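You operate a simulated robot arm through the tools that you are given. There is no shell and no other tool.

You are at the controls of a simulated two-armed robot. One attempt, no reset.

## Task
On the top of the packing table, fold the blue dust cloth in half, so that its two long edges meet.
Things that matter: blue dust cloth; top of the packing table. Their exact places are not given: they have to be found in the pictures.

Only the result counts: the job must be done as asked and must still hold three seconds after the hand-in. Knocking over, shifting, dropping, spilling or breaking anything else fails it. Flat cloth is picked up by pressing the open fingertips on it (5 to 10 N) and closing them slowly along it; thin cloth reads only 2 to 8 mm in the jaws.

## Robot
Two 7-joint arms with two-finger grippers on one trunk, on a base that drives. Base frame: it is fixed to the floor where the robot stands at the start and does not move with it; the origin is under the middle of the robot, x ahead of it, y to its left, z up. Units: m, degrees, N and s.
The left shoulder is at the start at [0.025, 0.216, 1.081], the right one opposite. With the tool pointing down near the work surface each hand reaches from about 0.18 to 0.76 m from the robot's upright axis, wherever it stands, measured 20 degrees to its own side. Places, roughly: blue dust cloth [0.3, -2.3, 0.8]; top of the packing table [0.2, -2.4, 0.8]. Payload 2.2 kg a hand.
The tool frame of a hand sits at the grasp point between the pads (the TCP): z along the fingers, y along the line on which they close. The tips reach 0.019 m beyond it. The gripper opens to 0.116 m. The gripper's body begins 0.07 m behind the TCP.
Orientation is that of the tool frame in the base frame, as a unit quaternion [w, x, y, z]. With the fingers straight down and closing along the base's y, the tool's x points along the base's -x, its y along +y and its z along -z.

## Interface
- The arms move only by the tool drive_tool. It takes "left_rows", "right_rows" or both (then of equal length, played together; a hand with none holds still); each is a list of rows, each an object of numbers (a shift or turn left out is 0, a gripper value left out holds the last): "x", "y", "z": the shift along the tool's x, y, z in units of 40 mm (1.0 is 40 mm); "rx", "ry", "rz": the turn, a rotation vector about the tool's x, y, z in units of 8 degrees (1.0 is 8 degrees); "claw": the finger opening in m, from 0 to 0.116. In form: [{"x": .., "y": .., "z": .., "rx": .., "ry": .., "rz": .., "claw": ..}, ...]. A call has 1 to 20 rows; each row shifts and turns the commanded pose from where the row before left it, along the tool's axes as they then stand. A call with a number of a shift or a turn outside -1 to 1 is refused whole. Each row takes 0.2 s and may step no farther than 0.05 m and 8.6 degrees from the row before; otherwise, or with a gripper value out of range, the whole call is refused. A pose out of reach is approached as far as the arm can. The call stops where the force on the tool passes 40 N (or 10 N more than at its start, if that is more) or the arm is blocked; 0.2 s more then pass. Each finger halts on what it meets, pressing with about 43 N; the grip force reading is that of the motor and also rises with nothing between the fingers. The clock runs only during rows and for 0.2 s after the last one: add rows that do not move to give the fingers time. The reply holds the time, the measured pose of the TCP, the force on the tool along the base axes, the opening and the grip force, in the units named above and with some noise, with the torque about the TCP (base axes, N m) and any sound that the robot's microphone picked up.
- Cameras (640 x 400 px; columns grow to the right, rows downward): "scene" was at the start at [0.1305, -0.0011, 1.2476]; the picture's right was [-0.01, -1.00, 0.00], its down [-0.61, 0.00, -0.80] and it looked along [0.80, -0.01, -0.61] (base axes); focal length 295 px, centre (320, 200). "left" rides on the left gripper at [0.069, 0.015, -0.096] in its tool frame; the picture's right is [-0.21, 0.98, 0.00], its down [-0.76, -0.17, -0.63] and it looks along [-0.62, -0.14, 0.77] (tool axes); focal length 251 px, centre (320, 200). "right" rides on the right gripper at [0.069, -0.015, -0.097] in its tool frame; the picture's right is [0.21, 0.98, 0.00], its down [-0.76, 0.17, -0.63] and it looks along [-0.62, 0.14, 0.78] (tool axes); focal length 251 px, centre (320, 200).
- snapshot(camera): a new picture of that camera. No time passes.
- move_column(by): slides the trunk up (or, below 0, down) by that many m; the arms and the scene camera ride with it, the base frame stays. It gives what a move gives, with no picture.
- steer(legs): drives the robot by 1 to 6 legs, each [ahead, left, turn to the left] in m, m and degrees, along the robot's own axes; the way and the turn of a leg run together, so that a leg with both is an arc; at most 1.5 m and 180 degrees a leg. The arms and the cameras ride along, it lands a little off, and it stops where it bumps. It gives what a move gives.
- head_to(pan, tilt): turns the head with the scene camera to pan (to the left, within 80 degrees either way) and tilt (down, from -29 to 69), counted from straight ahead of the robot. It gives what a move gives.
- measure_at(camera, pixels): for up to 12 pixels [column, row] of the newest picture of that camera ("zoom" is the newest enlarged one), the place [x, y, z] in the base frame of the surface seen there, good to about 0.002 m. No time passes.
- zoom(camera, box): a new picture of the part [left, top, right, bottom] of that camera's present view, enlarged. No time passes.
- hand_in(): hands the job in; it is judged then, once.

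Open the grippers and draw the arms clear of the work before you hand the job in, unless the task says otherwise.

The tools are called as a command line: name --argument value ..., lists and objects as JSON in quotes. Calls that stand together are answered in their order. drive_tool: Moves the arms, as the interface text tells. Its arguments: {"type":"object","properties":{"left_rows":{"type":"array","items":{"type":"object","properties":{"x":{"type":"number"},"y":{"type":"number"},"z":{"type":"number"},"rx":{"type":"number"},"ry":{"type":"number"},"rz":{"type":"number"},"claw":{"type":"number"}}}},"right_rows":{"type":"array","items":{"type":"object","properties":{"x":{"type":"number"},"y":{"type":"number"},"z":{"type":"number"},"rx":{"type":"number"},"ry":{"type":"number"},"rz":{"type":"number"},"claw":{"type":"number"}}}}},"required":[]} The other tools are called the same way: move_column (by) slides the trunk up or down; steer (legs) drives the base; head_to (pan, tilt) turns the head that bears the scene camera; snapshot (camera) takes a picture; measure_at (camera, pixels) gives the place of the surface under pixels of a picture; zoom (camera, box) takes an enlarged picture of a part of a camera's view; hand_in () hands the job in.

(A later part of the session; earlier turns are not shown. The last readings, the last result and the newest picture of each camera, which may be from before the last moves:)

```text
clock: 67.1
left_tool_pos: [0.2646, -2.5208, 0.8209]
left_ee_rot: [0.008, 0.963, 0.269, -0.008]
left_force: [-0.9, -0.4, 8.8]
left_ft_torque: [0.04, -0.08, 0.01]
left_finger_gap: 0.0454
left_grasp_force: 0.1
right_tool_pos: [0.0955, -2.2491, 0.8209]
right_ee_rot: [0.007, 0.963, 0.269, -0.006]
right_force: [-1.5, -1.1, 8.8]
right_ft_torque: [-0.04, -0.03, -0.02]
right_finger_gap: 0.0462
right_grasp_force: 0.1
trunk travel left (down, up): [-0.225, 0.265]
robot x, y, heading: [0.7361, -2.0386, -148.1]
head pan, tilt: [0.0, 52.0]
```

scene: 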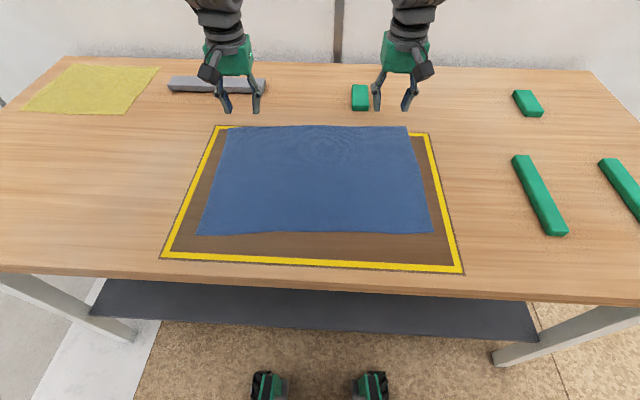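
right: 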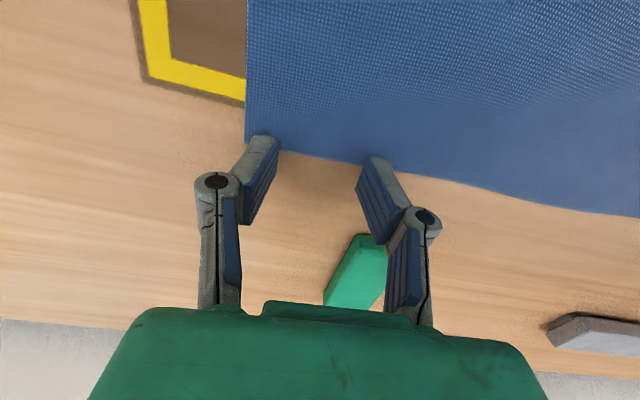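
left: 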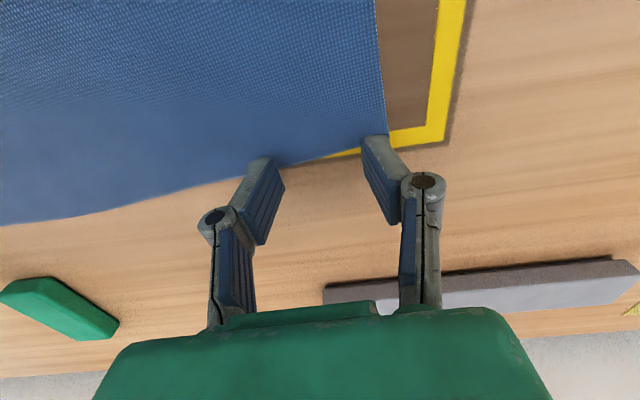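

Both hands press with 8.8 N on the cloth. I now close both grippers slowly along it, first to about 20 mm.

drive_tool --left_rows '[{"claw": 0.042}, {"claw": 0.039}, {"claw": 0.036}, {"claw": 0.033}, {"claw": 0.03}, {"claw": 0.027}, {"claw": 0.024}, {"claw": 0.021}, {}]' --right_rows '[{"claw": 0.042}, {"claw": 0.039}, {"claw": 0.036}, {"claw": 0.033}, {"claw": 0.03}, {"claw": 0.027}, {"claw": 0.024}, {"claw": 0.021}, {}]'

snapshot --camera "left"

snapshot --camera "right"

```text
clock: 69.1
left_tool_pos: [0.266, -2.521, 0.8198]
left_ee_rot: [0.008, 0.963, 0.269, -0.007]
left_force: [-0.2, 0.7, 6.8]
left_ft_torque: [0.05, -0.05, 0.01]
left_finger_gap: 0.0185
left_grasp_force: 0.1
right_tool_pos: [0.0952, -2.2488, 0.8193]
right_ee_rot: [0.008, 0.963, 0.269, -0.006]
right_force: [-0.1, -1.1, 8.0]
right_ft_torque: [0.02, -0.02, 0.02]
right_finger_gap: 0.0238
right_grasp_force: 0.1
trunk travel left (down, up): [-0.225, 0.265]
robot x, y, heading: [0.7308, -2.0364, -148.6]
head pan, tilt: [0.0, 52.0]
```

```text
taken
```

left: 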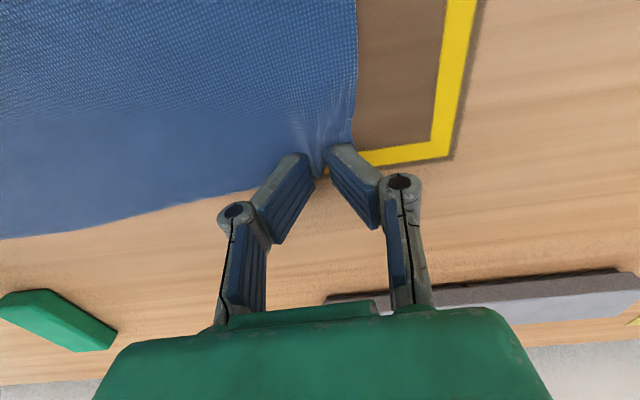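

```text
taken
```

right: 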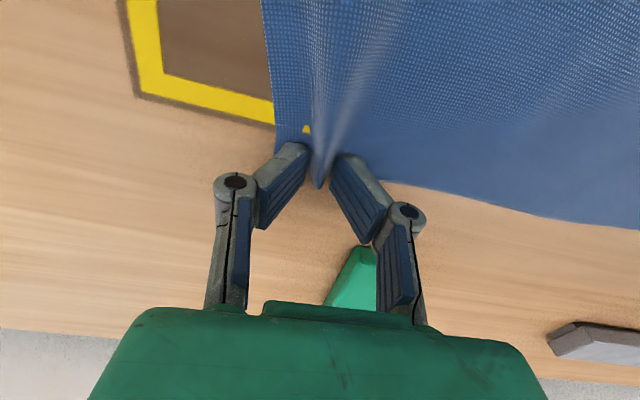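

The ridge is forming between the fingers in both views ((320,160) left, (325,175) right), with 7–8 N still pressing. I go on closing slowly to the end.

drive_tool --left_rows '[{"claw": 0.018}, {"claw": 0.015}, {"claw": 0.012}, {"claw": 0.009}, {"claw": 0.006}, {"claw": 0.003}, {"claw": 0.0}, {}, {}, {}]' --right_rows '[{"claw": 0.018}, {"claw": 0.015}, {"claw": 0.012}, {"claw": 0.009}, {"claw": 0.006}, {"claw": 0.003}, {"claw": 0.0}, {}, {}, {}]'

snapshot --camera "left"

snapshot --camera "right"

```text
clock: 71.3
left_tool_pos: [0.2659, -2.5206, 0.821]
left_ee_rot: [0.007, 0.963, 0.268, -0.008]
left_force: [-4.4, 5.4, 9.0]
left_ft_torque: [0.13, 0.02, 0.0]
left_finger_gap: 0.0032
left_grasp_force: 32.5
right_tool_pos: [0.0963, -2.2496, 0.8205]
right_ee_rot: [0.008, 0.963, 0.269, -0.006]
right_force: [1.2, -6.3, 10.3]
right_ft_torque: [-0.04, -0.05, -0.04]
right_finger_gap: 0.0034
right_grasp_force: 32.7
trunk travel left (down, up): [-0.225, 0.265]
robot x, y, heading: [0.7321, -2.0377, -148.8]
head pan, tilt: [0.0, 52.0]
```

```text
taken
```

left: 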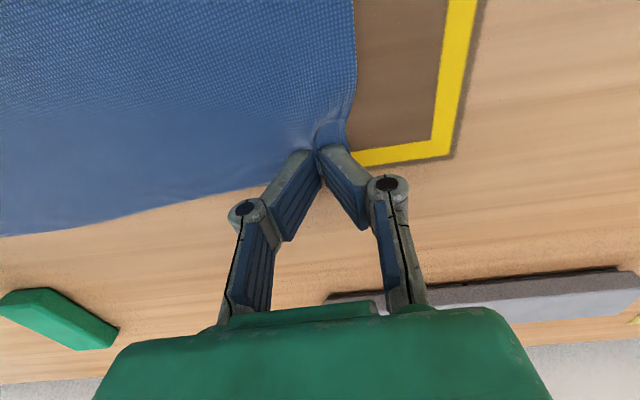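

```text
taken
```

right: 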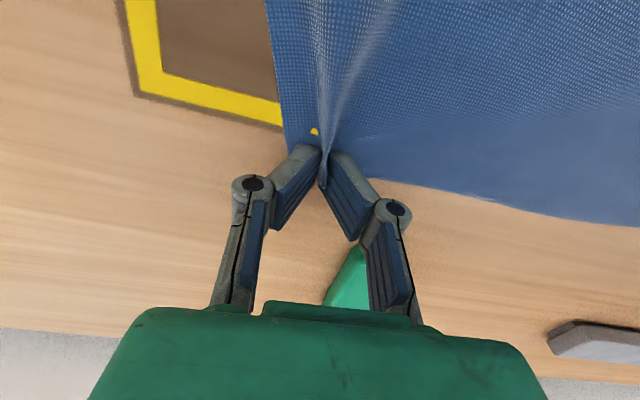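

Jaws read 3.2 and 3.4 mm with cloth in both: both corners are gripped. There is about 6 N of tension between the hands, so I bring each in by 4 mm and lift 20 mm as a test.

drive_tool --left_rows '[{"y": -0.05, "z": -0.1}, {"y": -0.05, "z": -0.1}, {"z": -0.15}, {"z": -0.15}, {}]' --right_rows '[{"y": 0.05, "z": -0.1}, {"y": 0.05, "z": -0.1}, {"z": -0.15}, {"z": -0.15}, {}]'

snapshot --camera "left"

snapshot --camera "right"

snapshot --camera "scene"

```text
clock: 72.5
left_tool_pos: [0.2638, -2.5177, 0.8394]
left_ee_rot: [0.008, 0.963, 0.269, -0.007]
left_force: [-0.4, 1.1, 0.6]
left_ft_torque: [0.0, 0.0, 0.0]
left_finger_gap: 0.0031
left_grasp_force: 32.6
right_tool_pos: [0.0968, -2.2524, 0.8402]
right_ee_rot: [0.008, 0.963, 0.269, -0.005]
right_force: [0.5, -0.6, -0.3]
right_ft_torque: [0.02, -0.01, 0.0]
right_finger_gap: 0.003
right_grasp_force: 32.4
trunk travel left (down, up): [-0.225, 0.265]
robot x, y, heading: [0.7326, -2.0392, -148.4]
head pan, tilt: [0.0, 52.0]
```

```text
taken
```

left: 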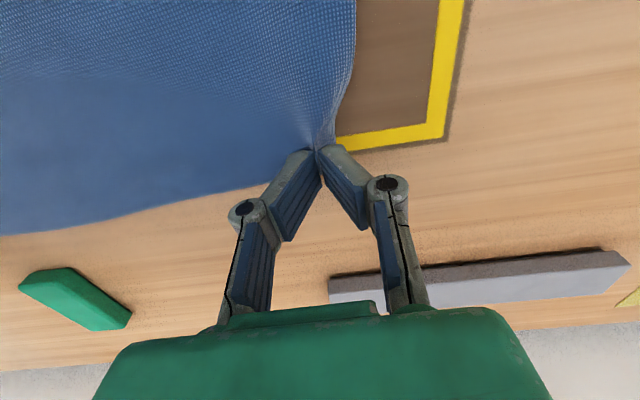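

```text
taken
```

right: 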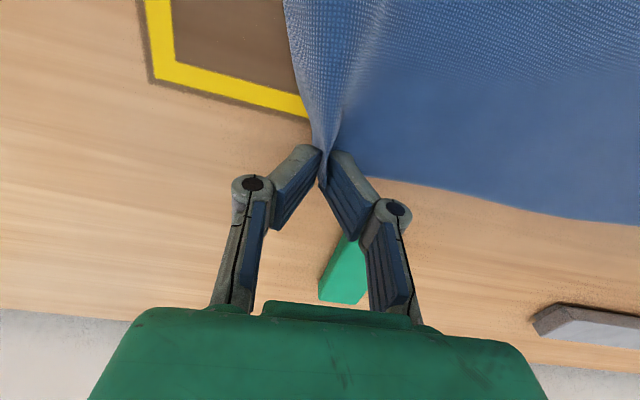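

```text
taken
```

scene: 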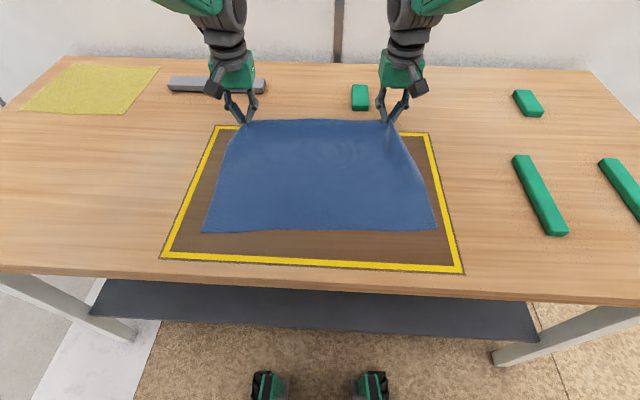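

Both corners lift cleanly with a small force. Now I carry the far edge in an arc over toward the near edge; first half: up and back to above the fold line (forward ≈0.515).

drive_tool --left_rows '[{"x": 0.09, "z": -0.2275}, {"x": 0.09, "z": -0.2275}, {"x": 0.09, "z": -0.2275}, {"x": 0.09, "z": -0.2275}, {"x": 0.09, "z": -0.2275}, {"x": 0.2275, "z": -0.2275}, {"x": 0.2275, "z": -0.2275}, {"x": 0.2275, "z": -0.2275}, {"x": 0.2275, "z": -0.2275}, {"x": 0.2275, "z": -0.2275}, {"x": 0.3125, "z": -0.085}, {"x": 0.3125, "z": -0.085}, {"x": 0.3125, "z": -0.085}, {"x": 0.3125, "z": -0.085}, {"x": 0.3125, "z": -0.085}, {}]' --right_rows '[{"x": 0.09, "z": -0.2275}, {"x": 0.09, "z": -0.2275}, {"x": 0.09, "z": -0.2275}, {"x": 0.09, "z": -0.2275}, {"x": 0.09, "z": -0.2275}, {"x": 0.2275, "z": -0.2275}, {"x": 0.2275, "z": -0.2275}, {"x": 0.2275, "z": -0.2275}, {"x": 0.2275, "z": -0.2275}, {"x": 0.2275, "z": -0.2275}, {"x": 0.3125, "z": -0.085}, {"x": 0.3125, "z": -0.085}, {"x": 0.3125, "z": -0.085}, {"x": 0.3125, "z": -0.085}, {"x": 0.3125, "z": -0.085}, {}]'

snapshot --camera "scene"

snapshot --camera "left"

snapshot --camera "right"

```text
clock: 75.9
left_tool_pos: [0.3719, -2.4498, 0.9444]
left_ee_rot: [0.006, 0.963, 0.269, -0.006]
left_force: [-0.9, 0.3, -0.1]
left_ft_torque: [0.04, 0.01, 0.03]
left_finger_gap: 0.0033
left_grasp_force: 32.9
right_tool_pos: [0.2049, -2.1864, 0.9455]
right_ee_rot: [0.007, 0.963, 0.269, -0.006]
right_force: [0.0, -0.1, -0.2]
right_ft_torque: [0.0, 0.0, -0.02]
right_finger_gap: 0.0035
right_grasp_force: 32.1
trunk travel left (down, up): [-0.225, 0.265]
robot x, y, heading: [0.7354, -2.0365, -148.6]
head pan, tilt: [0.0, 52.0]
```

```text
taken
```

scene: 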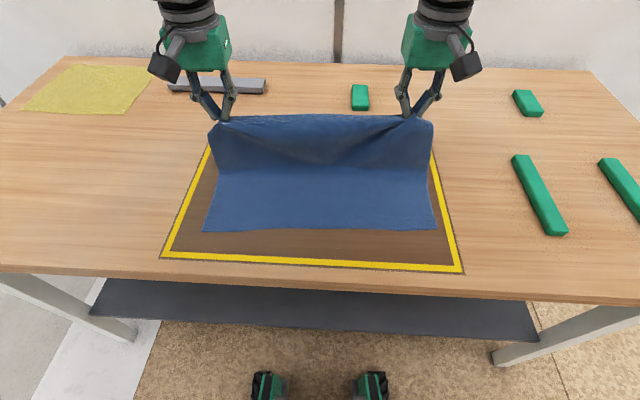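

```text
taken
```

left: 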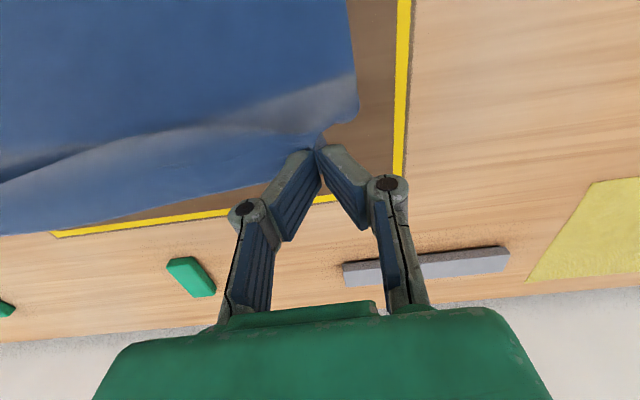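

```text
taken
```

right: 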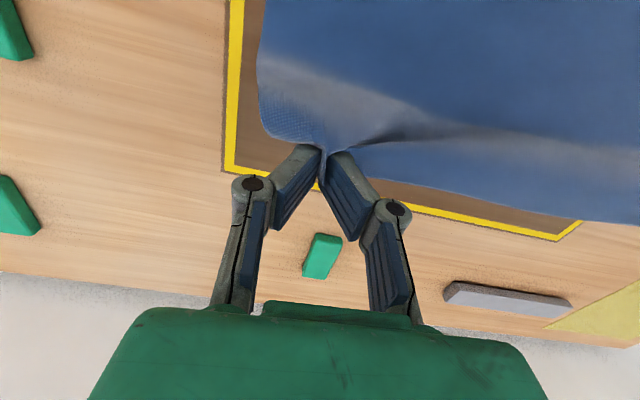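

The cloth follows nicely and the near edge stays put at row 230. I now tilt both hands by 30 degrees (fingers pointing down-forward) to help flip the gripped edge over.

drive_tool --left_rows '[{"ry": -0.375}, {"ry": -0.375}, {"ry": -0.375}, {"ry": -0.375}, {"ry": -0.375}, {"ry": -0.375}, {"ry": -0.375}, {"ry": -0.375}, {"ry": -0.375}, {"ry": -0.375}, {}]' --right_rows '[{"ry": -0.375}, {"ry": -0.375}, {"ry": -0.375}, {"ry": -0.375}, {"ry": -0.375}, {"ry": -0.375}, {"ry": -0.375}, {"ry": -0.375}, {"ry": -0.375}, {"ry": -0.375}, {}]'

snapshot --camera "scene"

```text
clock: 78.3
left_tool_pos: [0.3721, -2.4502, 0.9444]
left_ee_rot: [0.077, 0.928, 0.258, -0.257]
left_force: [-0.1, 0.6, -0.4]
left_ft_torque: [0.05, 0.01, -0.02]
left_finger_gap: 0.003
left_grasp_force: 32.2
right_tool_pos: [0.2065, -2.1851, 0.9458]
right_ee_rot: [0.076, 0.929, 0.257, -0.255]
right_force: [0.4, 0.3, 0.0]
right_ft_torque: [0.0, -0.05, 0.03]
right_finger_gap: 0.0033
right_grasp_force: 32.0
trunk travel left (down, up): [-0.225, 0.265]
robot x, y, heading: [0.7326, -2.0357, -148.5]
head pan, tilt: [0.0, 52.0]
```

```text
taken
```

scene: 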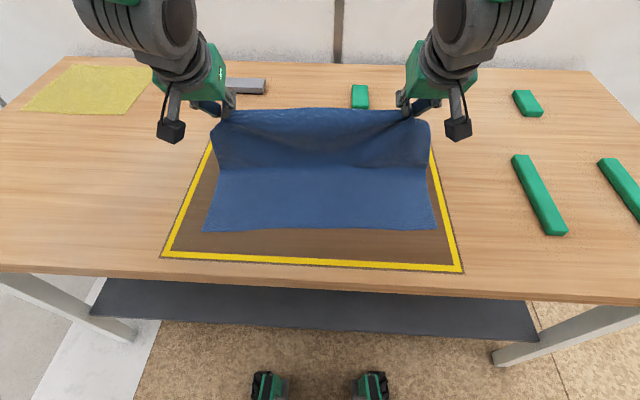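

Tilted 31 degrees with the cloth still held. Now the second half of the arc: down and back to the near edge, stopping about 15 mm above the table.

drive_tool --left_rows '[{"x": 0.2925, "z": -0.108}, {"x": 0.2925, "z": -0.108}, {"x": 0.2925, "z": -0.108}, {"x": 0.2925, "z": -0.108}, {"x": 0.2925, "z": -0.108}, {"x": 0.2925, "z": -0.108}, {"x": 0.312, "z": 0.078}, {"x": 0.312, "z": 0.078}, {"x": 0.312, "z": 0.078}, {"x": 0.312, "z": 0.078}, {"x": 0.312, "z": 0.078}, {}, {}]' --right_rows '[{"x": 0.2925, "z": -0.108}, {"x": 0.2925, "z": -0.108}, {"x": 0.2925, "z": -0.108}, {"x": 0.2925, "z": -0.108}, {"x": 0.2925, "z": -0.108}, {"x": 0.2925, "z": -0.108}, {"x": 0.312, "z": 0.078}, {"x": 0.312, "z": 0.078}, {"x": 0.312, "z": 0.078}, {"x": 0.312, "z": 0.078}, {"x": 0.312, "z": 0.078}, {}, {}]'

snapshot --camera "scene"

snapshot --camera "left"

snapshot --camera "right"

```text
clock: 81.1
left_tool_pos: [0.4744, -2.3885, 0.8862]
left_ee_rot: [0.074, 0.928, 0.259, -0.257]
left_force: [0.3, -0.4, 0.2]
left_ft_torque: [-0.1, -0.05, 0.04]
left_finger_gap: 0.0028
left_grasp_force: 32.3
right_tool_pos: [0.3082, -2.1249, 0.8902]
right_ee_rot: [0.082, 0.929, 0.255, -0.256]
right_force: [-3.8, 2.4, -2.4]
right_ft_torque: [0.04, 0.02, 0.0]
right_finger_gap: 0.0032
right_grasp_force: 32.6
trunk travel left (down, up): [-0.225, 0.265]
robot x, y, heading: [0.7337, -2.0383, -148.7]
head pan, tilt: [0.0, 52.0]
```

```text
taken
```

scene: 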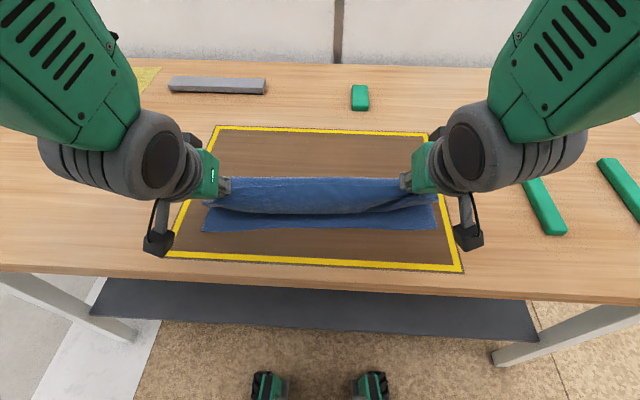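

```text
taken
```

left: 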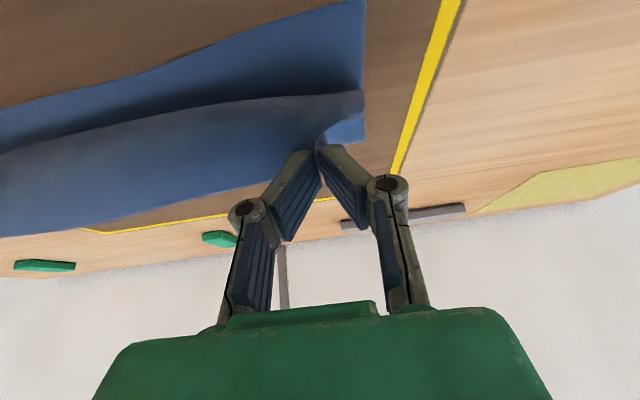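

```text
taken
```

right: 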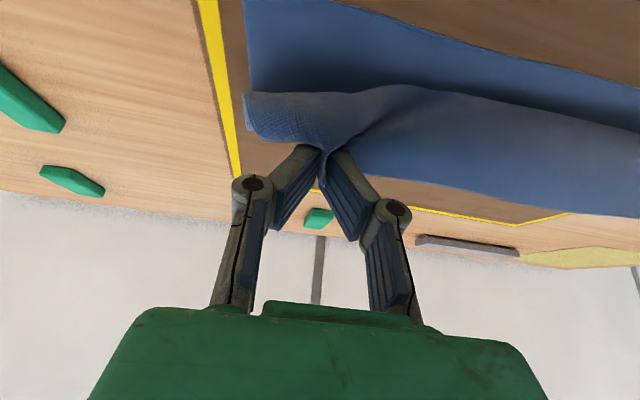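

The flap now lies over the near half. The right hand shows a ~5 N side force and lags 4 mm in height, so I wait two rows to see whether that persists.

drive_tool --right_rows '[{}, {}, {}]'

zoom --camera "scene" --box '[130, 100, 510, 290]'

```text
clock: 81.9
left_tool_pos: [0.4754, -2.3874, 0.8858]
left_ee_rot: [0.075, 0.928, 0.259, -0.256]
left_force: [-0.4, 1.3, -0.3]
left_ft_torque: [0.0, 0.02, -0.01]
left_finger_gap: 0.0029
left_grasp_force: 31.4
right_tool_pos: [0.3085, -2.1251, 0.8885]
right_ee_rot: [0.081, 0.93, 0.254, -0.255]
right_force: [0.6, -0.3, -0.2]
right_ft_torque: [0.02, 0.0, -0.04]
right_finger_gap: 0.0035
right_grasp_force: 32.4
trunk travel left (down, up): [-0.225, 0.265]
robot x, y, heading: [0.735, -2.037, -148.5]
head pan, tilt: [0.0, 52.0]
```

```text
1.68 times, centred on (320, 195) of scene
```

zoom: 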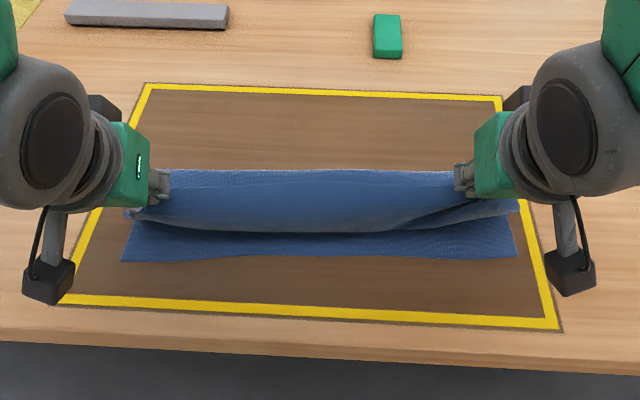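

The side force is gone. I measure the flap's shape: top strip (320,172), (320,187), belly (320,228), and the near edge (320,257).

measure_at --camera "zoom" --pixels '[[320, 172], [320, 184], [320, 200], [320, 215], [320, 228], [320, 250], [200, 172], [200, 200], [200, 222], [130, 257], [512, 252], [430, 175]]'

```text
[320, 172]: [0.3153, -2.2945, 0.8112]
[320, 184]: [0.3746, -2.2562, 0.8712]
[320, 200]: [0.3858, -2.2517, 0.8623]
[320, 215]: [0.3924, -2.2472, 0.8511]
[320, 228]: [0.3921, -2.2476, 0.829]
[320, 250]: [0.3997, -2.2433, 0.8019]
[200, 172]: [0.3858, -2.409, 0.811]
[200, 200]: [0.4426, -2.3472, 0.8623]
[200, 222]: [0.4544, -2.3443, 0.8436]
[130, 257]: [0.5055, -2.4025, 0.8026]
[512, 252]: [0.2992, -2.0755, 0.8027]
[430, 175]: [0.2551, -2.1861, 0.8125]
```

The flap hangs with its edge at 0.42 m ahead and a small belly in front; the fold line is near 0.50. Before laying it down I measure the bottom layer's near edge precisely with tighter zooms.

zoom --camera "scene" --box '[190, 205, 318, 285]'

measure_at --camera "zoom" --pixels '[[70, 128], [70, 132], [150, 120], [150, 126], [300, 118], [300, 124], [450, 118], [450, 124], [600, 118], [600, 124]]'

zoom --camera "scene" --box '[318, 205, 446, 285]'

```text
5.00 times, centred on (254, 245) of scene
```

zoom: 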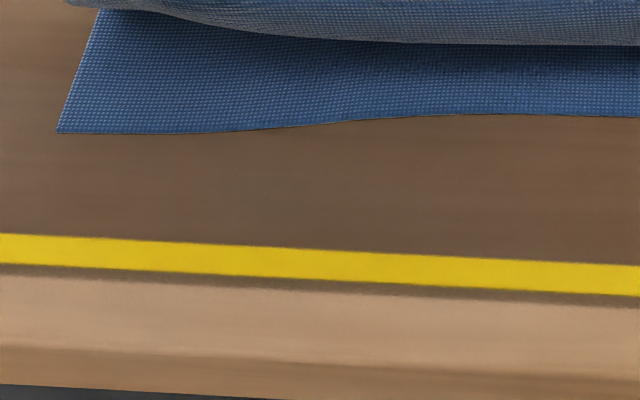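

```text
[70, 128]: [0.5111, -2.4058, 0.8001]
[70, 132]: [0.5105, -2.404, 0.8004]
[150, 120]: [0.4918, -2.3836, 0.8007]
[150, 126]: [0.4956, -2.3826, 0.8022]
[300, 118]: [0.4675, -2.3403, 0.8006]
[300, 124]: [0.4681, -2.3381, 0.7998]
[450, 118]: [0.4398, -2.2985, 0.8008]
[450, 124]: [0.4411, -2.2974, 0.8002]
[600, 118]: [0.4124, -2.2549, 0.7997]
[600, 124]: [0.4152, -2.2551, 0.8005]
```

```text
5.00 times, centred on (382, 245) of scene
```

zoom: 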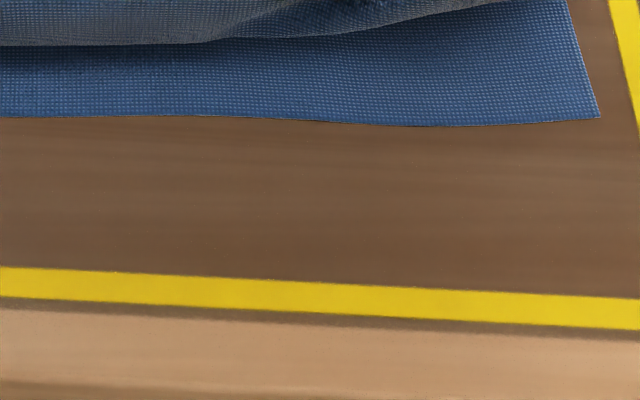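

I measure the near edge on the right half too.

measure_at --camera "zoom" --pixels '[[50, 114], [200, 114], [300, 118], [400, 123], [500, 122], [590, 115], [570, 20], [560, 60]]'

```text
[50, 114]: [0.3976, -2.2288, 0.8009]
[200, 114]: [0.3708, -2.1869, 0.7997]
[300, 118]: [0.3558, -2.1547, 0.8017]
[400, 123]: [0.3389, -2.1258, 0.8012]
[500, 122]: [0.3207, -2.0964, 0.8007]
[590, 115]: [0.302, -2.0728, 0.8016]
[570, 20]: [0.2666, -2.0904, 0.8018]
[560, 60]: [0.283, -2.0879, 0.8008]
```

The near edge lies at about 0.384 ahead (left corner 0.381, right corner 0.388). I lower both hands so that the gripped edge comes to about 12 mm above it.

drive_tool --left_rows '[{"x": 0.0976, "z": 0.12}, {"x": 0.0976, "z": 0.12}, {"x": 0.0976, "z": 0.12}, {"x": 0.0976, "z": 0.12}, {"x": 0.0976, "z": 0.12}, {"x": 0.0976, "z": 0.12}, {"x": 0.0976, "z": 0.12}, {"x": 0.0976, "z": 0.12}, {}, {}]' --right_rows '[{"x": 0.1097, "z": 0.1218}, {"x": 0.1097, "z": 0.1218}, {"x": 0.1097, "z": 0.1218}, {"x": 0.1097, "z": 0.1218}, {"x": 0.1097, "z": 0.1218}, {"x": 0.1097, "z": 0.1218}, {"x": 0.1097, "z": 0.1218}, {"x": 0.1097, "z": 0.1218}, {}, {}]'

zoom --camera "scene" --box '[130, 100, 510, 290]'

snapshot --camera "left"

snapshot --camera "right"

```text
clock: 84.1
left_tool_pos: [0.4712, -2.3895, 0.8514]
left_ee_rot: [0.061, 0.92, 0.274, -0.273]
left_force: [0.3, -0.1, -0.5]
left_ft_torque: [-0.02, 0.0, 0.0]
left_finger_gap: 0.003
left_grasp_force: 32.9
right_tool_pos: [0.3101, -2.1272, 0.8525]
right_ee_rot: [0.102, 0.931, 0.235, -0.26]
right_force: [0.2, -0.6, -1.0]
right_ft_torque: [-0.02, 0.03, 0.03]
right_finger_gap: 0.0032
right_grasp_force: 32.5
trunk travel left (down, up): [-0.225, 0.265]
robot x, y, heading: [0.7328, -2.0385, -148.8]
head pan, tilt: [0.0, 52.0]
```

```text
1.68 times, centred on (320, 195) of scene
```

zoom: 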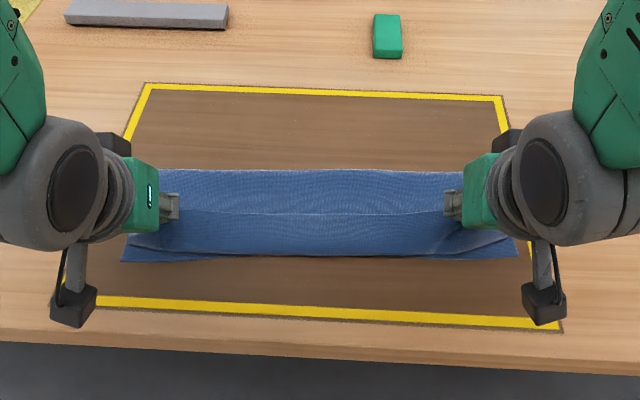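

```text
taken
```

left: 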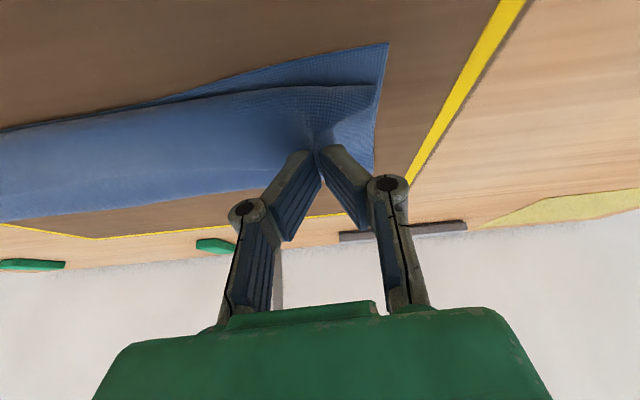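

```text
taken
```

right: 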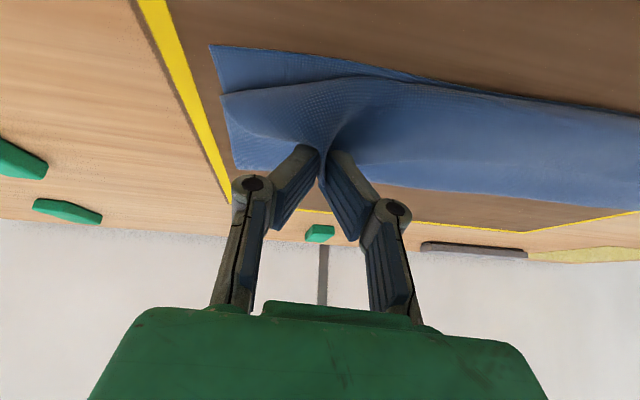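

Both arms reached a limit at this tilt (TCP z stays at 0.851 and the hands twist), so I level the hands back toward vertical while holding the grip point in place. First I measure the flap's edge line (320,213) and belly.

measure_at --camera "zoom" --pixels '[[320, 172], [320, 190], [320, 208], [320, 217], [320, 235], [320, 250], [250, 213], [390, 213], [320, 255]]'

drive_tool --left_rows '[{"x": -0.0255, "z": 0.005, "ry": 0.39}, {"x": -0.0255, "z": 0.005, "ry": 0.39}, {"x": -0.0255, "z": 0.005, "ry": 0.39}, {"x": -0.0255, "z": 0.005, "ry": 0.39}, {"x": -0.0255, "z": 0.005, "ry": 0.39}, {"x": -0.0255, "z": 0.005, "ry": 0.39}, {"x": -0.0255, "z": 0.005, "ry": 0.39}, {"x": -0.0255, "z": 0.005, "ry": 0.39}, {"x": -0.0255, "z": 0.005, "ry": 0.39}, {"x": -0.0255, "z": 0.005, "ry": 0.39}, {}, {}]' --right_rows '[{"x": -0.0255, "z": 0.005, "ry": 0.39}, {"x": -0.0255, "z": 0.005, "ry": 0.39}, {"x": -0.0255, "z": 0.005, "ry": 0.39}, {"x": -0.0255, "z": 0.005, "ry": 0.39}, {"x": -0.0255, "z": 0.005, "ry": 0.39}, {"x": -0.0255, "z": 0.005, "ry": 0.39}, {"x": -0.0255, "z": 0.005, "ry": 0.39}, {"x": -0.0255, "z": 0.005, "ry": 0.39}, {"x": -0.0255, "z": 0.005, "ry": 0.39}, {"x": -0.0255, "z": 0.005, "ry": 0.39}, {}, {}]'

zoom --camera "scene" --box '[130, 100, 510, 290]'

```text
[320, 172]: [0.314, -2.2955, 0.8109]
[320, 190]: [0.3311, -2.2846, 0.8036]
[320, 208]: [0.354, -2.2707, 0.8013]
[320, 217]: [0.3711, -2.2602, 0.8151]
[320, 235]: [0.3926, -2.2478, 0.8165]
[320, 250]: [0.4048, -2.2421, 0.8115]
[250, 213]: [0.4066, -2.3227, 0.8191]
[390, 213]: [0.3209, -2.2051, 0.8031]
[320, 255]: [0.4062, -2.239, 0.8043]
```

```text
clock: 86.7
left_tool_pos: [0.4715, -2.3905, 0.8377]
left_ee_rot: [0.004, 0.963, 0.269, 0.003]
left_force: [-0.8, 0.0, 0.4]
left_ft_torque: [0.01, 0.01, -0.03]
left_finger_gap: 0.003
left_grasp_force: 32.9
right_tool_pos: [0.308, -2.1245, 0.8372]
right_ee_rot: [0.004, 0.963, 0.269, 0.004]
right_force: [1.3, -0.3, -0.5]
right_ft_torque: [0.0, 0.0, 0.03]
right_finger_gap: 0.0034
right_grasp_force: 32.3
trunk travel left (down, up): [-0.225, 0.265]
robot x, y, heading: [0.7332, -2.0398, -148.4]
head pan, tilt: [0.0, 52.0]
```

```text
1.68 times, centred on (320, 195) of scene
```

zoom: 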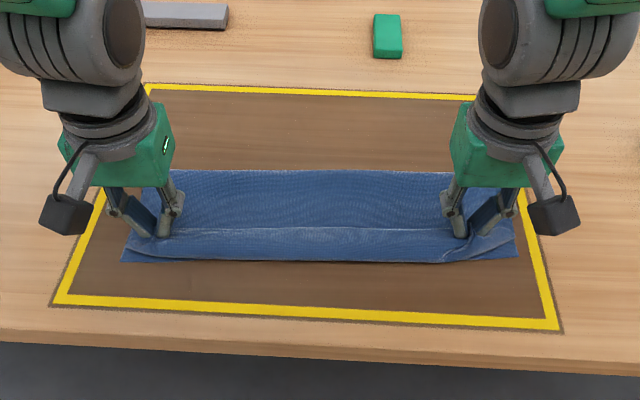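

The geometry shows a 4 cm curl: the edge lies on top at 0.426, the curl's front at 0.388 and the fold at 0.50 instead of 0.52. I keep the grip, lift back up past the fold line to re-lay the lower half, then will come down along a 45-degree line so that the flap lays itself flat.

drive_tool --left_rows '[{"x": -0.2, "z": -0.3}, {"x": -0.3, "z": -0.26}, {"x": -0.3, "z": -0.26}, {"x": -0.3, "z": -0.26}, {"x": -0.3, "z": -0.26}, {"x": -0.3, "z": -0.26}, {"x": -0.3, "z": -0.26}, {"x": -0.3, "z": -0.26}, {"x": -0.3, "z": -0.26}, {"x": -0.35, "z": -0.245}, {"x": -0.281, "z": 0.066}, {"x": -0.281, "z": 0.066}, {"x": -0.281, "z": 0.066}, {"x": -0.281, "z": 0.066}, {}, {}, {}]' --right_rows '[{"x": -0.2, "z": -0.3}, {"x": -0.3, "z": -0.26}, {"x": -0.3, "z": -0.26}, {"x": -0.3, "z": -0.26}, {"x": -0.3, "z": -0.26}, {"x": -0.3, "z": -0.26}, {"x": -0.3, "z": -0.26}, {"x": -0.3, "z": -0.26}, {"x": -0.3, "z": -0.26}, {"x": -0.35, "z": -0.245}, {"x": -0.281, "z": 0.066}, {"x": -0.281, "z": 0.066}, {"x": -0.281, "z": 0.066}, {"x": -0.281, "z": 0.066}, {}, {}, {}]'

snapshot --camera "scene"

zoom --camera "scene" --box '[170, 80, 470, 268]'

```text
clock: 90.3
left_tool_pos: [0.3315, -2.4748, 0.9327]
left_ee_rot: [0.004, 0.963, 0.269, 0.002]
left_force: [-0.8, 0.1, 0.6]
left_ft_torque: [0.0, 0.01, -0.01]
left_finger_gap: 0.0033
left_grasp_force: 31.6
right_tool_pos: [0.168, -2.2094, 0.9318]
right_ee_rot: [0.004, 0.963, 0.269, 0.004]
right_force: [-0.6, -0.8, -0.7]
right_ft_torque: [-0.01, -0.01, 0.01]
right_finger_gap: 0.0032
right_grasp_force: 31.7
trunk travel left (down, up): [-0.225, 0.265]
robot x, y, heading: [0.7317, -2.0403, -148.3]
head pan, tilt: [0.0, 52.0]
```

```text
taken
```

scene: 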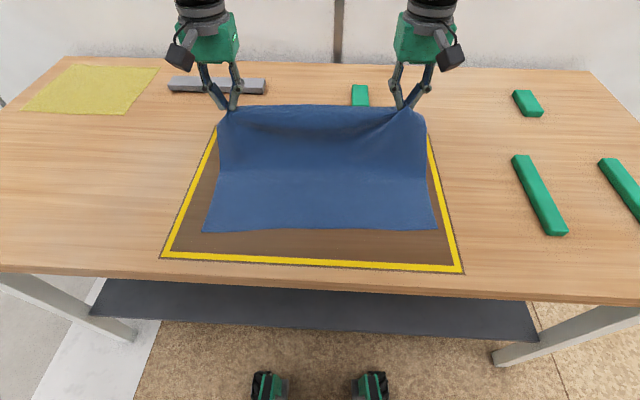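

```text
2.13 times, centred on (320, 174) of scene
```

zoom: 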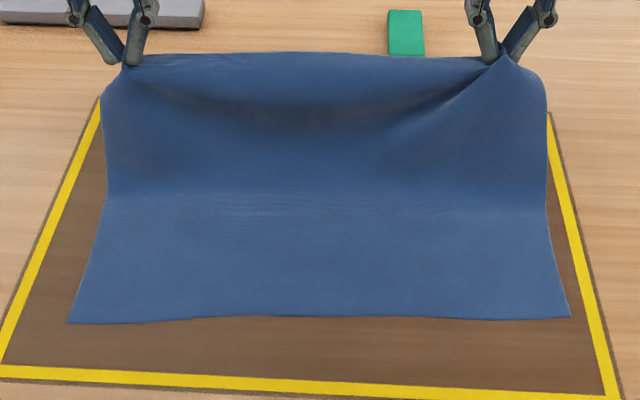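

The cloth now hangs from the hands and is re-laid onto the table. I measure where it leaves the table surface.

measure_at --camera "zoom" --pixels '[[320, 240], [320, 220], [320, 205], [320, 190], [320, 175], [320, 150], [320, 120], [320, 80], [320, 58], [110, 120], [543, 100], [320, 316]]'

```text
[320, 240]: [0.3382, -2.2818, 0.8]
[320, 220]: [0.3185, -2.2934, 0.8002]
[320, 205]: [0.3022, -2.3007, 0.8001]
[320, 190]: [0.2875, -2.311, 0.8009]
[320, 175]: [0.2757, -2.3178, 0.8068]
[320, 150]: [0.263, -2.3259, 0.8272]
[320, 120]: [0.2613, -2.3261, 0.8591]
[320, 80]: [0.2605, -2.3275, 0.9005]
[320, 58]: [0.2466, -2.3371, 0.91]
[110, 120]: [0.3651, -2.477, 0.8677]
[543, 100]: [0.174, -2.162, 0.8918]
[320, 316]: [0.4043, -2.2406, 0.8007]
```

It leaves the table at 0.525 ahead, close to the wanted fold line 0.521. I now bring the edge back and down along the 45-degree line, pausing part way to check.

drive_tool --left_rows '[{"x": 0.225, "z": -0.075}, {"x": 0.225, "z": -0.075}, {"x": 0.225, "z": -0.075}, {"x": 0.225, "z": -0.075}, {}, {"x": 0.25, "z": 0.25}, {"x": 0.25, "z": 0.25}, {"x": 0.25, "z": 0.25}, {"x": 0.25, "z": 0.25}, {"x": 0.25, "z": 0.25}, {"x": 0.25, "z": 0.25}, {"x": 0.25, "z": 0.25}, {"x": 0.25, "z": 0.25}, {}, {}]' --right_rows '[{"x": 0.225, "z": -0.075}, {"x": 0.225, "z": -0.075}, {"x": 0.225, "z": -0.075}, {"x": 0.225, "z": -0.075}, {}, {"x": 0.25, "z": 0.25}, {"x": 0.25, "z": 0.25}, {"x": 0.25, "z": 0.25}, {"x": 0.25, "z": 0.25}, {"x": 0.25, "z": 0.25}, {"x": 0.25, "z": 0.25}, {"x": 0.25, "z": 0.25}, {"x": 0.25, "z": 0.25}, {}, {}]'

zoom --camera "scene" --box '[170, 80, 470, 268]'

```text
clock: 93.5
left_tool_pos: [0.4329, -2.4136, 0.8645]
left_ee_rot: [0.005, 0.963, 0.269, 0.002]
left_force: [-1.0, 0.0, 0.7]
left_ft_torque: [0.02, 0.03, 0.02]
left_finger_gap: 0.003
left_grasp_force: 31.9
right_tool_pos: [0.2697, -2.1483, 0.8626]
right_ee_rot: [0.005, 0.963, 0.269, 0.004]
right_force: [0.0, 0.2, -0.2]
right_ft_torque: [-0.01, 0.01, 0.02]
right_finger_gap: 0.0032
right_grasp_force: 32.3
trunk travel left (down, up): [-0.225, 0.265]
robot x, y, heading: [0.7355, -2.0432, -148.6]
head pan, tilt: [0.0, 52.0]
```

```text
2.13 times, centred on (320, 174) of scene
```

zoom: 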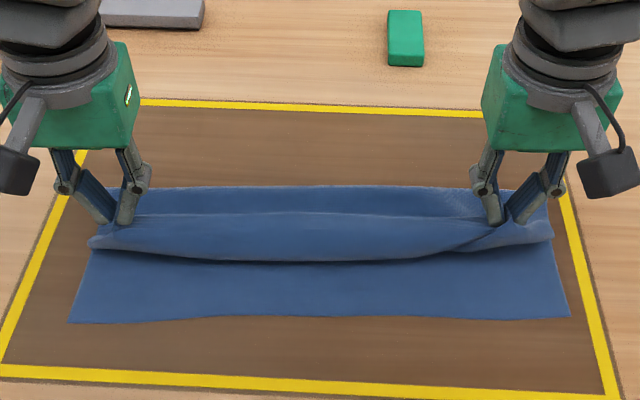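

I measure the profile at mid-cloth: fold (320,188), edge (320,213), belly (320,240–260).

measure_at --camera "zoom" --pixels '[[320, 188], [320, 200], [320, 210], [320, 216], [320, 230], [320, 245], [320, 258], [320, 275], [150, 188], [150, 218], [480, 188], [320, 312]]'

snapshot --camera "right"

snapshot --camera "left"

```text
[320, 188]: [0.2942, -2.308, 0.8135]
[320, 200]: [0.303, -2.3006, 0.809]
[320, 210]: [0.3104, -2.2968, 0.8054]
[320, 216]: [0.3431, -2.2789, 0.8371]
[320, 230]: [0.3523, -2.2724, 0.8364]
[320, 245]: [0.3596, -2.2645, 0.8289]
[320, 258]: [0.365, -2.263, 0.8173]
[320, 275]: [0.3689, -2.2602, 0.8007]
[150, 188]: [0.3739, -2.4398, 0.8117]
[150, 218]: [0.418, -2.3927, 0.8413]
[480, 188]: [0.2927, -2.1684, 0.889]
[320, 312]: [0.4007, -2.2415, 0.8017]
```

```text
taken
```

right: 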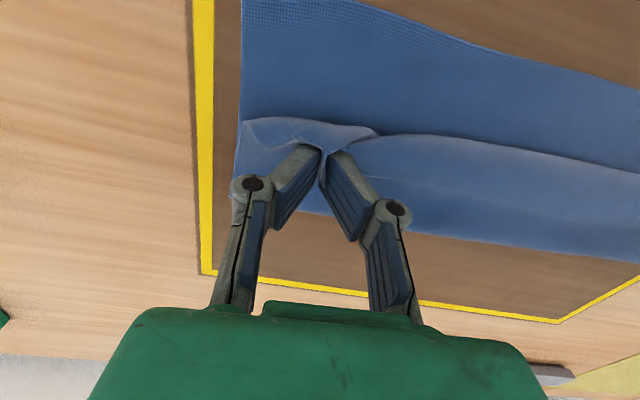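

```text
taken
```

left: 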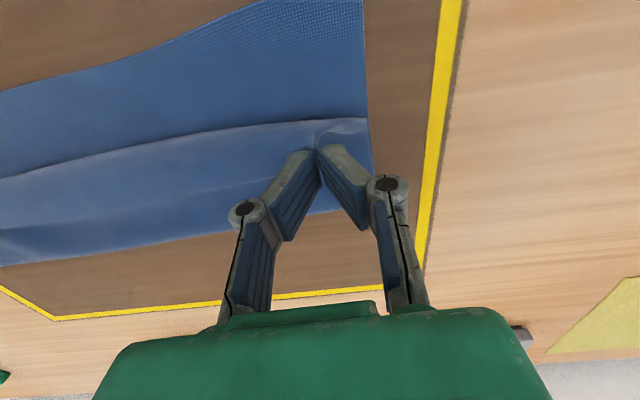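

The fold is now at about 0.518, as wanted. To pull out the belly I move the edge toward the near side at roughly constant low height until the flap is taut.

drive_tool --left_rows '[{"x": 0.175, "z": 0.04}, {"x": 0.175, "z": 0.04}, {"x": 0.175, "z": 0.04}, {"x": 0.175, "z": 0.04}, {"x": 0.175, "z": 0.04}, {"x": 0.175, "z": 0.04}, {}, {}]' --right_rows '[{"x": 0.175, "z": 0.04}, {"x": 0.175, "z": 0.04}, {"x": 0.175, "z": 0.04}, {"x": 0.175, "z": 0.04}, {"x": 0.175, "z": 0.04}, {"x": 0.175, "z": 0.04}, {}, {}]'

zoom --camera "scene" --box '[170, 80, 470, 268]'

measure_at --camera "zoom" --pixels '[[320, 188], [320, 200], [320, 220], [320, 235], [320, 250], [320, 265], [320, 280], [320, 295], [320, 312], [220, 230], [420, 230]]'

```text
clock: 95.3
left_tool_pos: [0.4693, -2.3937, 0.8546]
left_ee_rot: [0.004, 0.963, 0.268, 0.003]
left_force: [-1.0, 0.0, 0.1]
left_ft_torque: [0.0, -0.05, 0.01]
left_finger_gap: 0.0029
left_grasp_force: 31.9
right_tool_pos: [0.305, -2.1265, 0.8523]
right_ee_rot: [0.004, 0.963, 0.268, 0.004]
right_force: [-0.4, -0.6, 0.5]
right_ft_torque: [0.03, 0.02, 0.01]
right_finger_gap: 0.0032
right_grasp_force: 32.1
trunk travel left (down, up): [-0.225, 0.265]
robot x, y, heading: [0.7356, -2.0386, -148.7]
head pan, tilt: [0.0, 52.0]
```

```text
2.13 times, centred on (320, 174) of scene
```

zoom: 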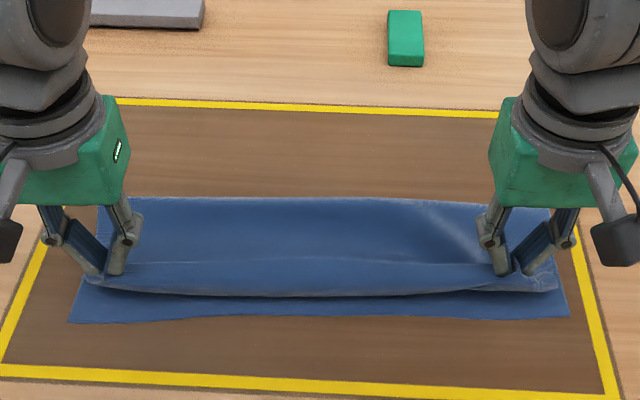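

```text
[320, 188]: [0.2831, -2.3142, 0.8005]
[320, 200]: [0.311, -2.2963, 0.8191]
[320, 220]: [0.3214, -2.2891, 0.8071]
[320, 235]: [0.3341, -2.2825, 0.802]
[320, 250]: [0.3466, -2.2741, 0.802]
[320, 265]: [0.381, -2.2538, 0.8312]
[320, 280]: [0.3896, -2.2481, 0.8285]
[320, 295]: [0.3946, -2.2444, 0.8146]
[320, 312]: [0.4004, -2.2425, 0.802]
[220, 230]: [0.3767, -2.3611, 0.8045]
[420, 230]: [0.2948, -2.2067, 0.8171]
```

Pulling at that height dragged the fold in to 0.496. I lift again, re-lay the lower half, and this time will come down the diagonal fully to low height before pulling the edge the rest of the way.

drive_tool --left_rows '[{"x": -0.32, "z": -0.2556}, {"x": -0.32, "z": -0.2556}, {"x": -0.32, "z": -0.2556}, {"x": -0.32, "z": -0.2556}, {"x": -0.32, "z": -0.2556}, {"x": -0.32, "z": -0.2556}, {"x": -0.32, "z": -0.2556}, {"x": -0.32, "z": -0.2556}, {"x": -0.32, "z": -0.2556}, {"x": -0.281, "z": 0.094}, {"x": -0.281, "z": 0.094}, {"x": -0.281, "z": 0.094}, {"x": -0.281, "z": 0.094}, {}, {"x": 0.25, "z": -0.067}, {"x": 0.25, "z": -0.067}, {"x": 0.25, "z": -0.067}, {}]' --right_rows '[{"x": -0.32, "z": -0.2556}, {"x": -0.32, "z": -0.2556}, {"x": -0.32, "z": -0.2556}, {"x": -0.32, "z": -0.2556}, {"x": -0.32, "z": -0.2556}, {"x": -0.32, "z": -0.2556}, {"x": -0.32, "z": -0.2556}, {"x": -0.32, "z": -0.2556}, {"x": -0.32, "z": -0.2556}, {"x": -0.281, "z": 0.094}, {"x": -0.281, "z": 0.094}, {"x": -0.281, "z": 0.094}, {"x": -0.281, "z": 0.094}, {}, {"x": 0.25, "z": -0.067}, {"x": 0.25, "z": -0.067}, {"x": 0.25, "z": -0.067}, {}]'

drive_tool --left_rows '[{"x": 0.2656, "z": 0.2656}, {"x": 0.2656, "z": 0.2656}, {"x": 0.2656, "z": 0.2656}, {"x": 0.2656, "z": 0.2656}, {"x": 0.2656, "z": 0.2656}, {"x": 0.2656, "z": 0.2656}, {"x": 0.2656, "z": 0.2656}, {"x": 0.2656, "z": 0.2656}, {}, {"x": 0.04, "z": 0.2}, {"x": 0.04, "z": 0.2}, {}, {}]' --right_rows '[{"x": 0.2656, "z": 0.2656}, {"x": 0.2656, "z": 0.2656}, {"x": 0.2656, "z": 0.2656}, {"x": 0.2656, "z": 0.2656}, {"x": 0.2656, "z": 0.2656}, {"x": 0.2656, "z": 0.2656}, {"x": 0.2656, "z": 0.2656}, {"x": 0.2656, "z": 0.2656}, {}, {"x": 0.04, "z": 0.2}, {"x": 0.04, "z": 0.2}, {}, {}]'

zoom --camera "scene" --box '[170, 80, 470, 268]'

measure_at --camera "zoom" --pixels '[[320, 184], [320, 190], [320, 200], [320, 210], [320, 220], [320, 230], [320, 240], [320, 250], [320, 260], [320, 270], [320, 285], [320, 310]]'

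```text
clock: 99.1
left_tool_pos: [0.3552, -2.4607, 0.9372]
left_ee_rot: [0.004, 0.963, 0.269, 0.003]
left_force: [-0.5, 0.5, 0.0]
left_ft_torque: [0.01, -0.01, -0.02]
left_finger_gap: 0.0027
left_grasp_force: 32.1
right_tool_pos: [0.1926, -2.1959, 0.9372]
right_ee_rot: [0.004, 0.963, 0.269, 0.003]
right_force: [0.3, 0.0, -0.8]
right_ft_torque: [0.0, -0.01, 0.02]
right_finger_gap: 0.0033
right_grasp_force: 32.3
trunk travel left (down, up): [-0.225, 0.265]
robot x, y, heading: [0.7335, -2.0387, -148.5]
head pan, tilt: [0.0, 52.0]
```

```text
clock: 101.9
left_tool_pos: [0.432, -2.4147, 0.8386]
left_ee_rot: [0.005, 0.963, 0.269, 0.003]
left_force: [-0.4, 0.4, 0.4]
left_ft_torque: [-0.01, -0.01, -0.01]
left_finger_gap: 0.0024
left_grasp_force: 32.0
right_tool_pos: [0.2697, -2.1489, 0.8369]
right_ee_rot: [0.005, 0.963, 0.269, 0.003]
right_force: [0.6, -0.8, 0.6]
right_ft_torque: [0.0, 0.01, 0.02]
right_finger_gap: 0.0031
right_grasp_force: 31.6
trunk travel left (down, up): [-0.225, 0.265]
robot x, y, heading: [0.7348, -2.0382, -148.8]
head pan, tilt: [0.0, 52.0]
```

```text
2.13 times, centred on (320, 174) of scene
```

zoom: 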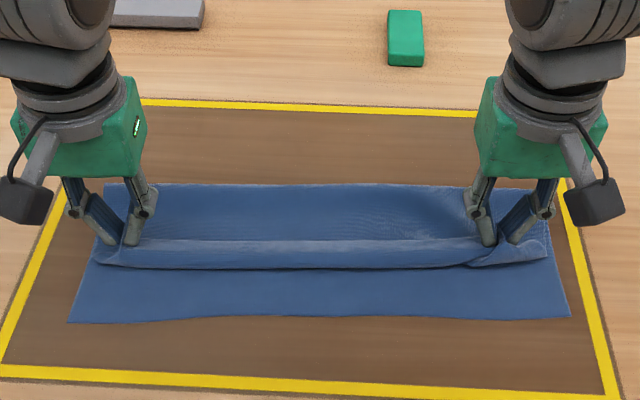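

```text
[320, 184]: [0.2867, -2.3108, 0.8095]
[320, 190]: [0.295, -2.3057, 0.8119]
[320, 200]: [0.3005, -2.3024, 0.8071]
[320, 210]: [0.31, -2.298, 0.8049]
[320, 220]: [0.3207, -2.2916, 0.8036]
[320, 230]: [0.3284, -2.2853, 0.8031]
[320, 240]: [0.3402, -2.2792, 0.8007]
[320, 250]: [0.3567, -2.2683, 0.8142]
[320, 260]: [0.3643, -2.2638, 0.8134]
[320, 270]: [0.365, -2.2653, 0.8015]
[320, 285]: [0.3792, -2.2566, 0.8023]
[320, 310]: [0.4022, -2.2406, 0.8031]
```

The fold is now at 0.525 and only a small roll (0.434–0.455, 13 mm high) remains at the edge. I now pull the edge slowly at this low height toward the near edge to unroll it.

drive_tool --left_rows '[{"x": 0.1, "z": 0.012}, {"x": 0.1, "z": 0.012}, {"x": 0.1, "z": 0.012}, {"x": 0.1, "z": 0.012}, {"x": 0.1, "z": 0.012}, {"x": 0.1, "z": 0.012}, {"x": 0.1, "z": 0.012}, {"x": 0.1, "z": 0.012}, {}, {}]' --right_rows '[{"x": 0.1, "z": 0.01}, {"x": 0.1, "z": 0.01}, {"x": 0.1, "z": 0.01}, {"x": 0.1, "z": 0.01}, {"x": 0.1, "z": 0.01}, {"x": 0.1, "z": 0.01}, {"x": 0.1, "z": 0.01}, {"x": 0.1, "z": 0.01}, {}, {}]'

zoom --camera "scene" --box '[170, 80, 470, 268]'

measure_at --camera "zoom" --pixels '[[320, 190], [320, 195], [320, 200], [320, 215], [320, 235], [320, 250], [320, 262], [320, 270], [320, 280], [320, 290], [320, 300], [320, 312]]'

```text
clock: 104.1
left_tool_pos: [0.4592, -2.3982, 0.8354]
left_ee_rot: [0.004, 0.963, 0.269, 0.003]
left_force: [-0.1, -0.5, 0.4]
left_ft_torque: [-0.02, 0.02, 0.0]
left_finger_gap: 0.0027
left_grasp_force: 31.6
right_tool_pos: [0.2962, -2.1309, 0.835]
right_ee_rot: [0.004, 0.963, 0.269, 0.004]
right_force: [-0.1, 0.2, 0.4]
right_ft_torque: [-0.01, 0.02, 0.01]
right_finger_gap: 0.0035
right_grasp_force: 32.1
trunk travel left (down, up): [-0.225, 0.265]
robot x, y, heading: [0.7372, -2.0378, -148.6]
head pan, tilt: [0.0, 52.0]
```

```text
2.13 times, centred on (320, 174) of scene
```

zoom: 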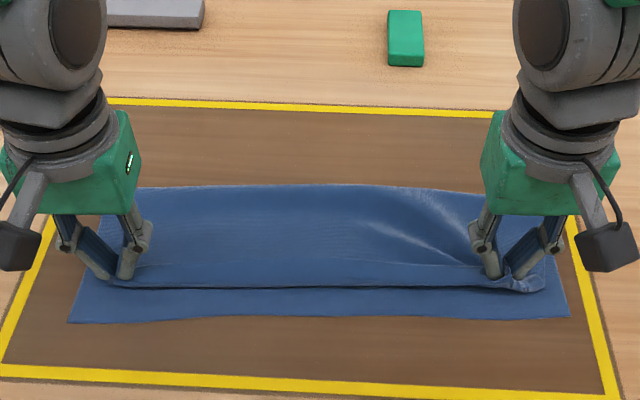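

```text
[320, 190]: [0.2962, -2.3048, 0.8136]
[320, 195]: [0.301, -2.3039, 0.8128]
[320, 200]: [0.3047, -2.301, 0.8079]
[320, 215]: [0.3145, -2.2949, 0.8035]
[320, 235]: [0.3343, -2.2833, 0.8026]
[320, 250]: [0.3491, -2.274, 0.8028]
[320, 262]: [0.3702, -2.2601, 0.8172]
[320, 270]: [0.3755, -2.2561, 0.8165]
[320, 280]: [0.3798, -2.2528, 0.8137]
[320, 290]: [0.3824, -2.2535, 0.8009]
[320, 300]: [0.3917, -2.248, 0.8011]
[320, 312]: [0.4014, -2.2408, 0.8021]
```

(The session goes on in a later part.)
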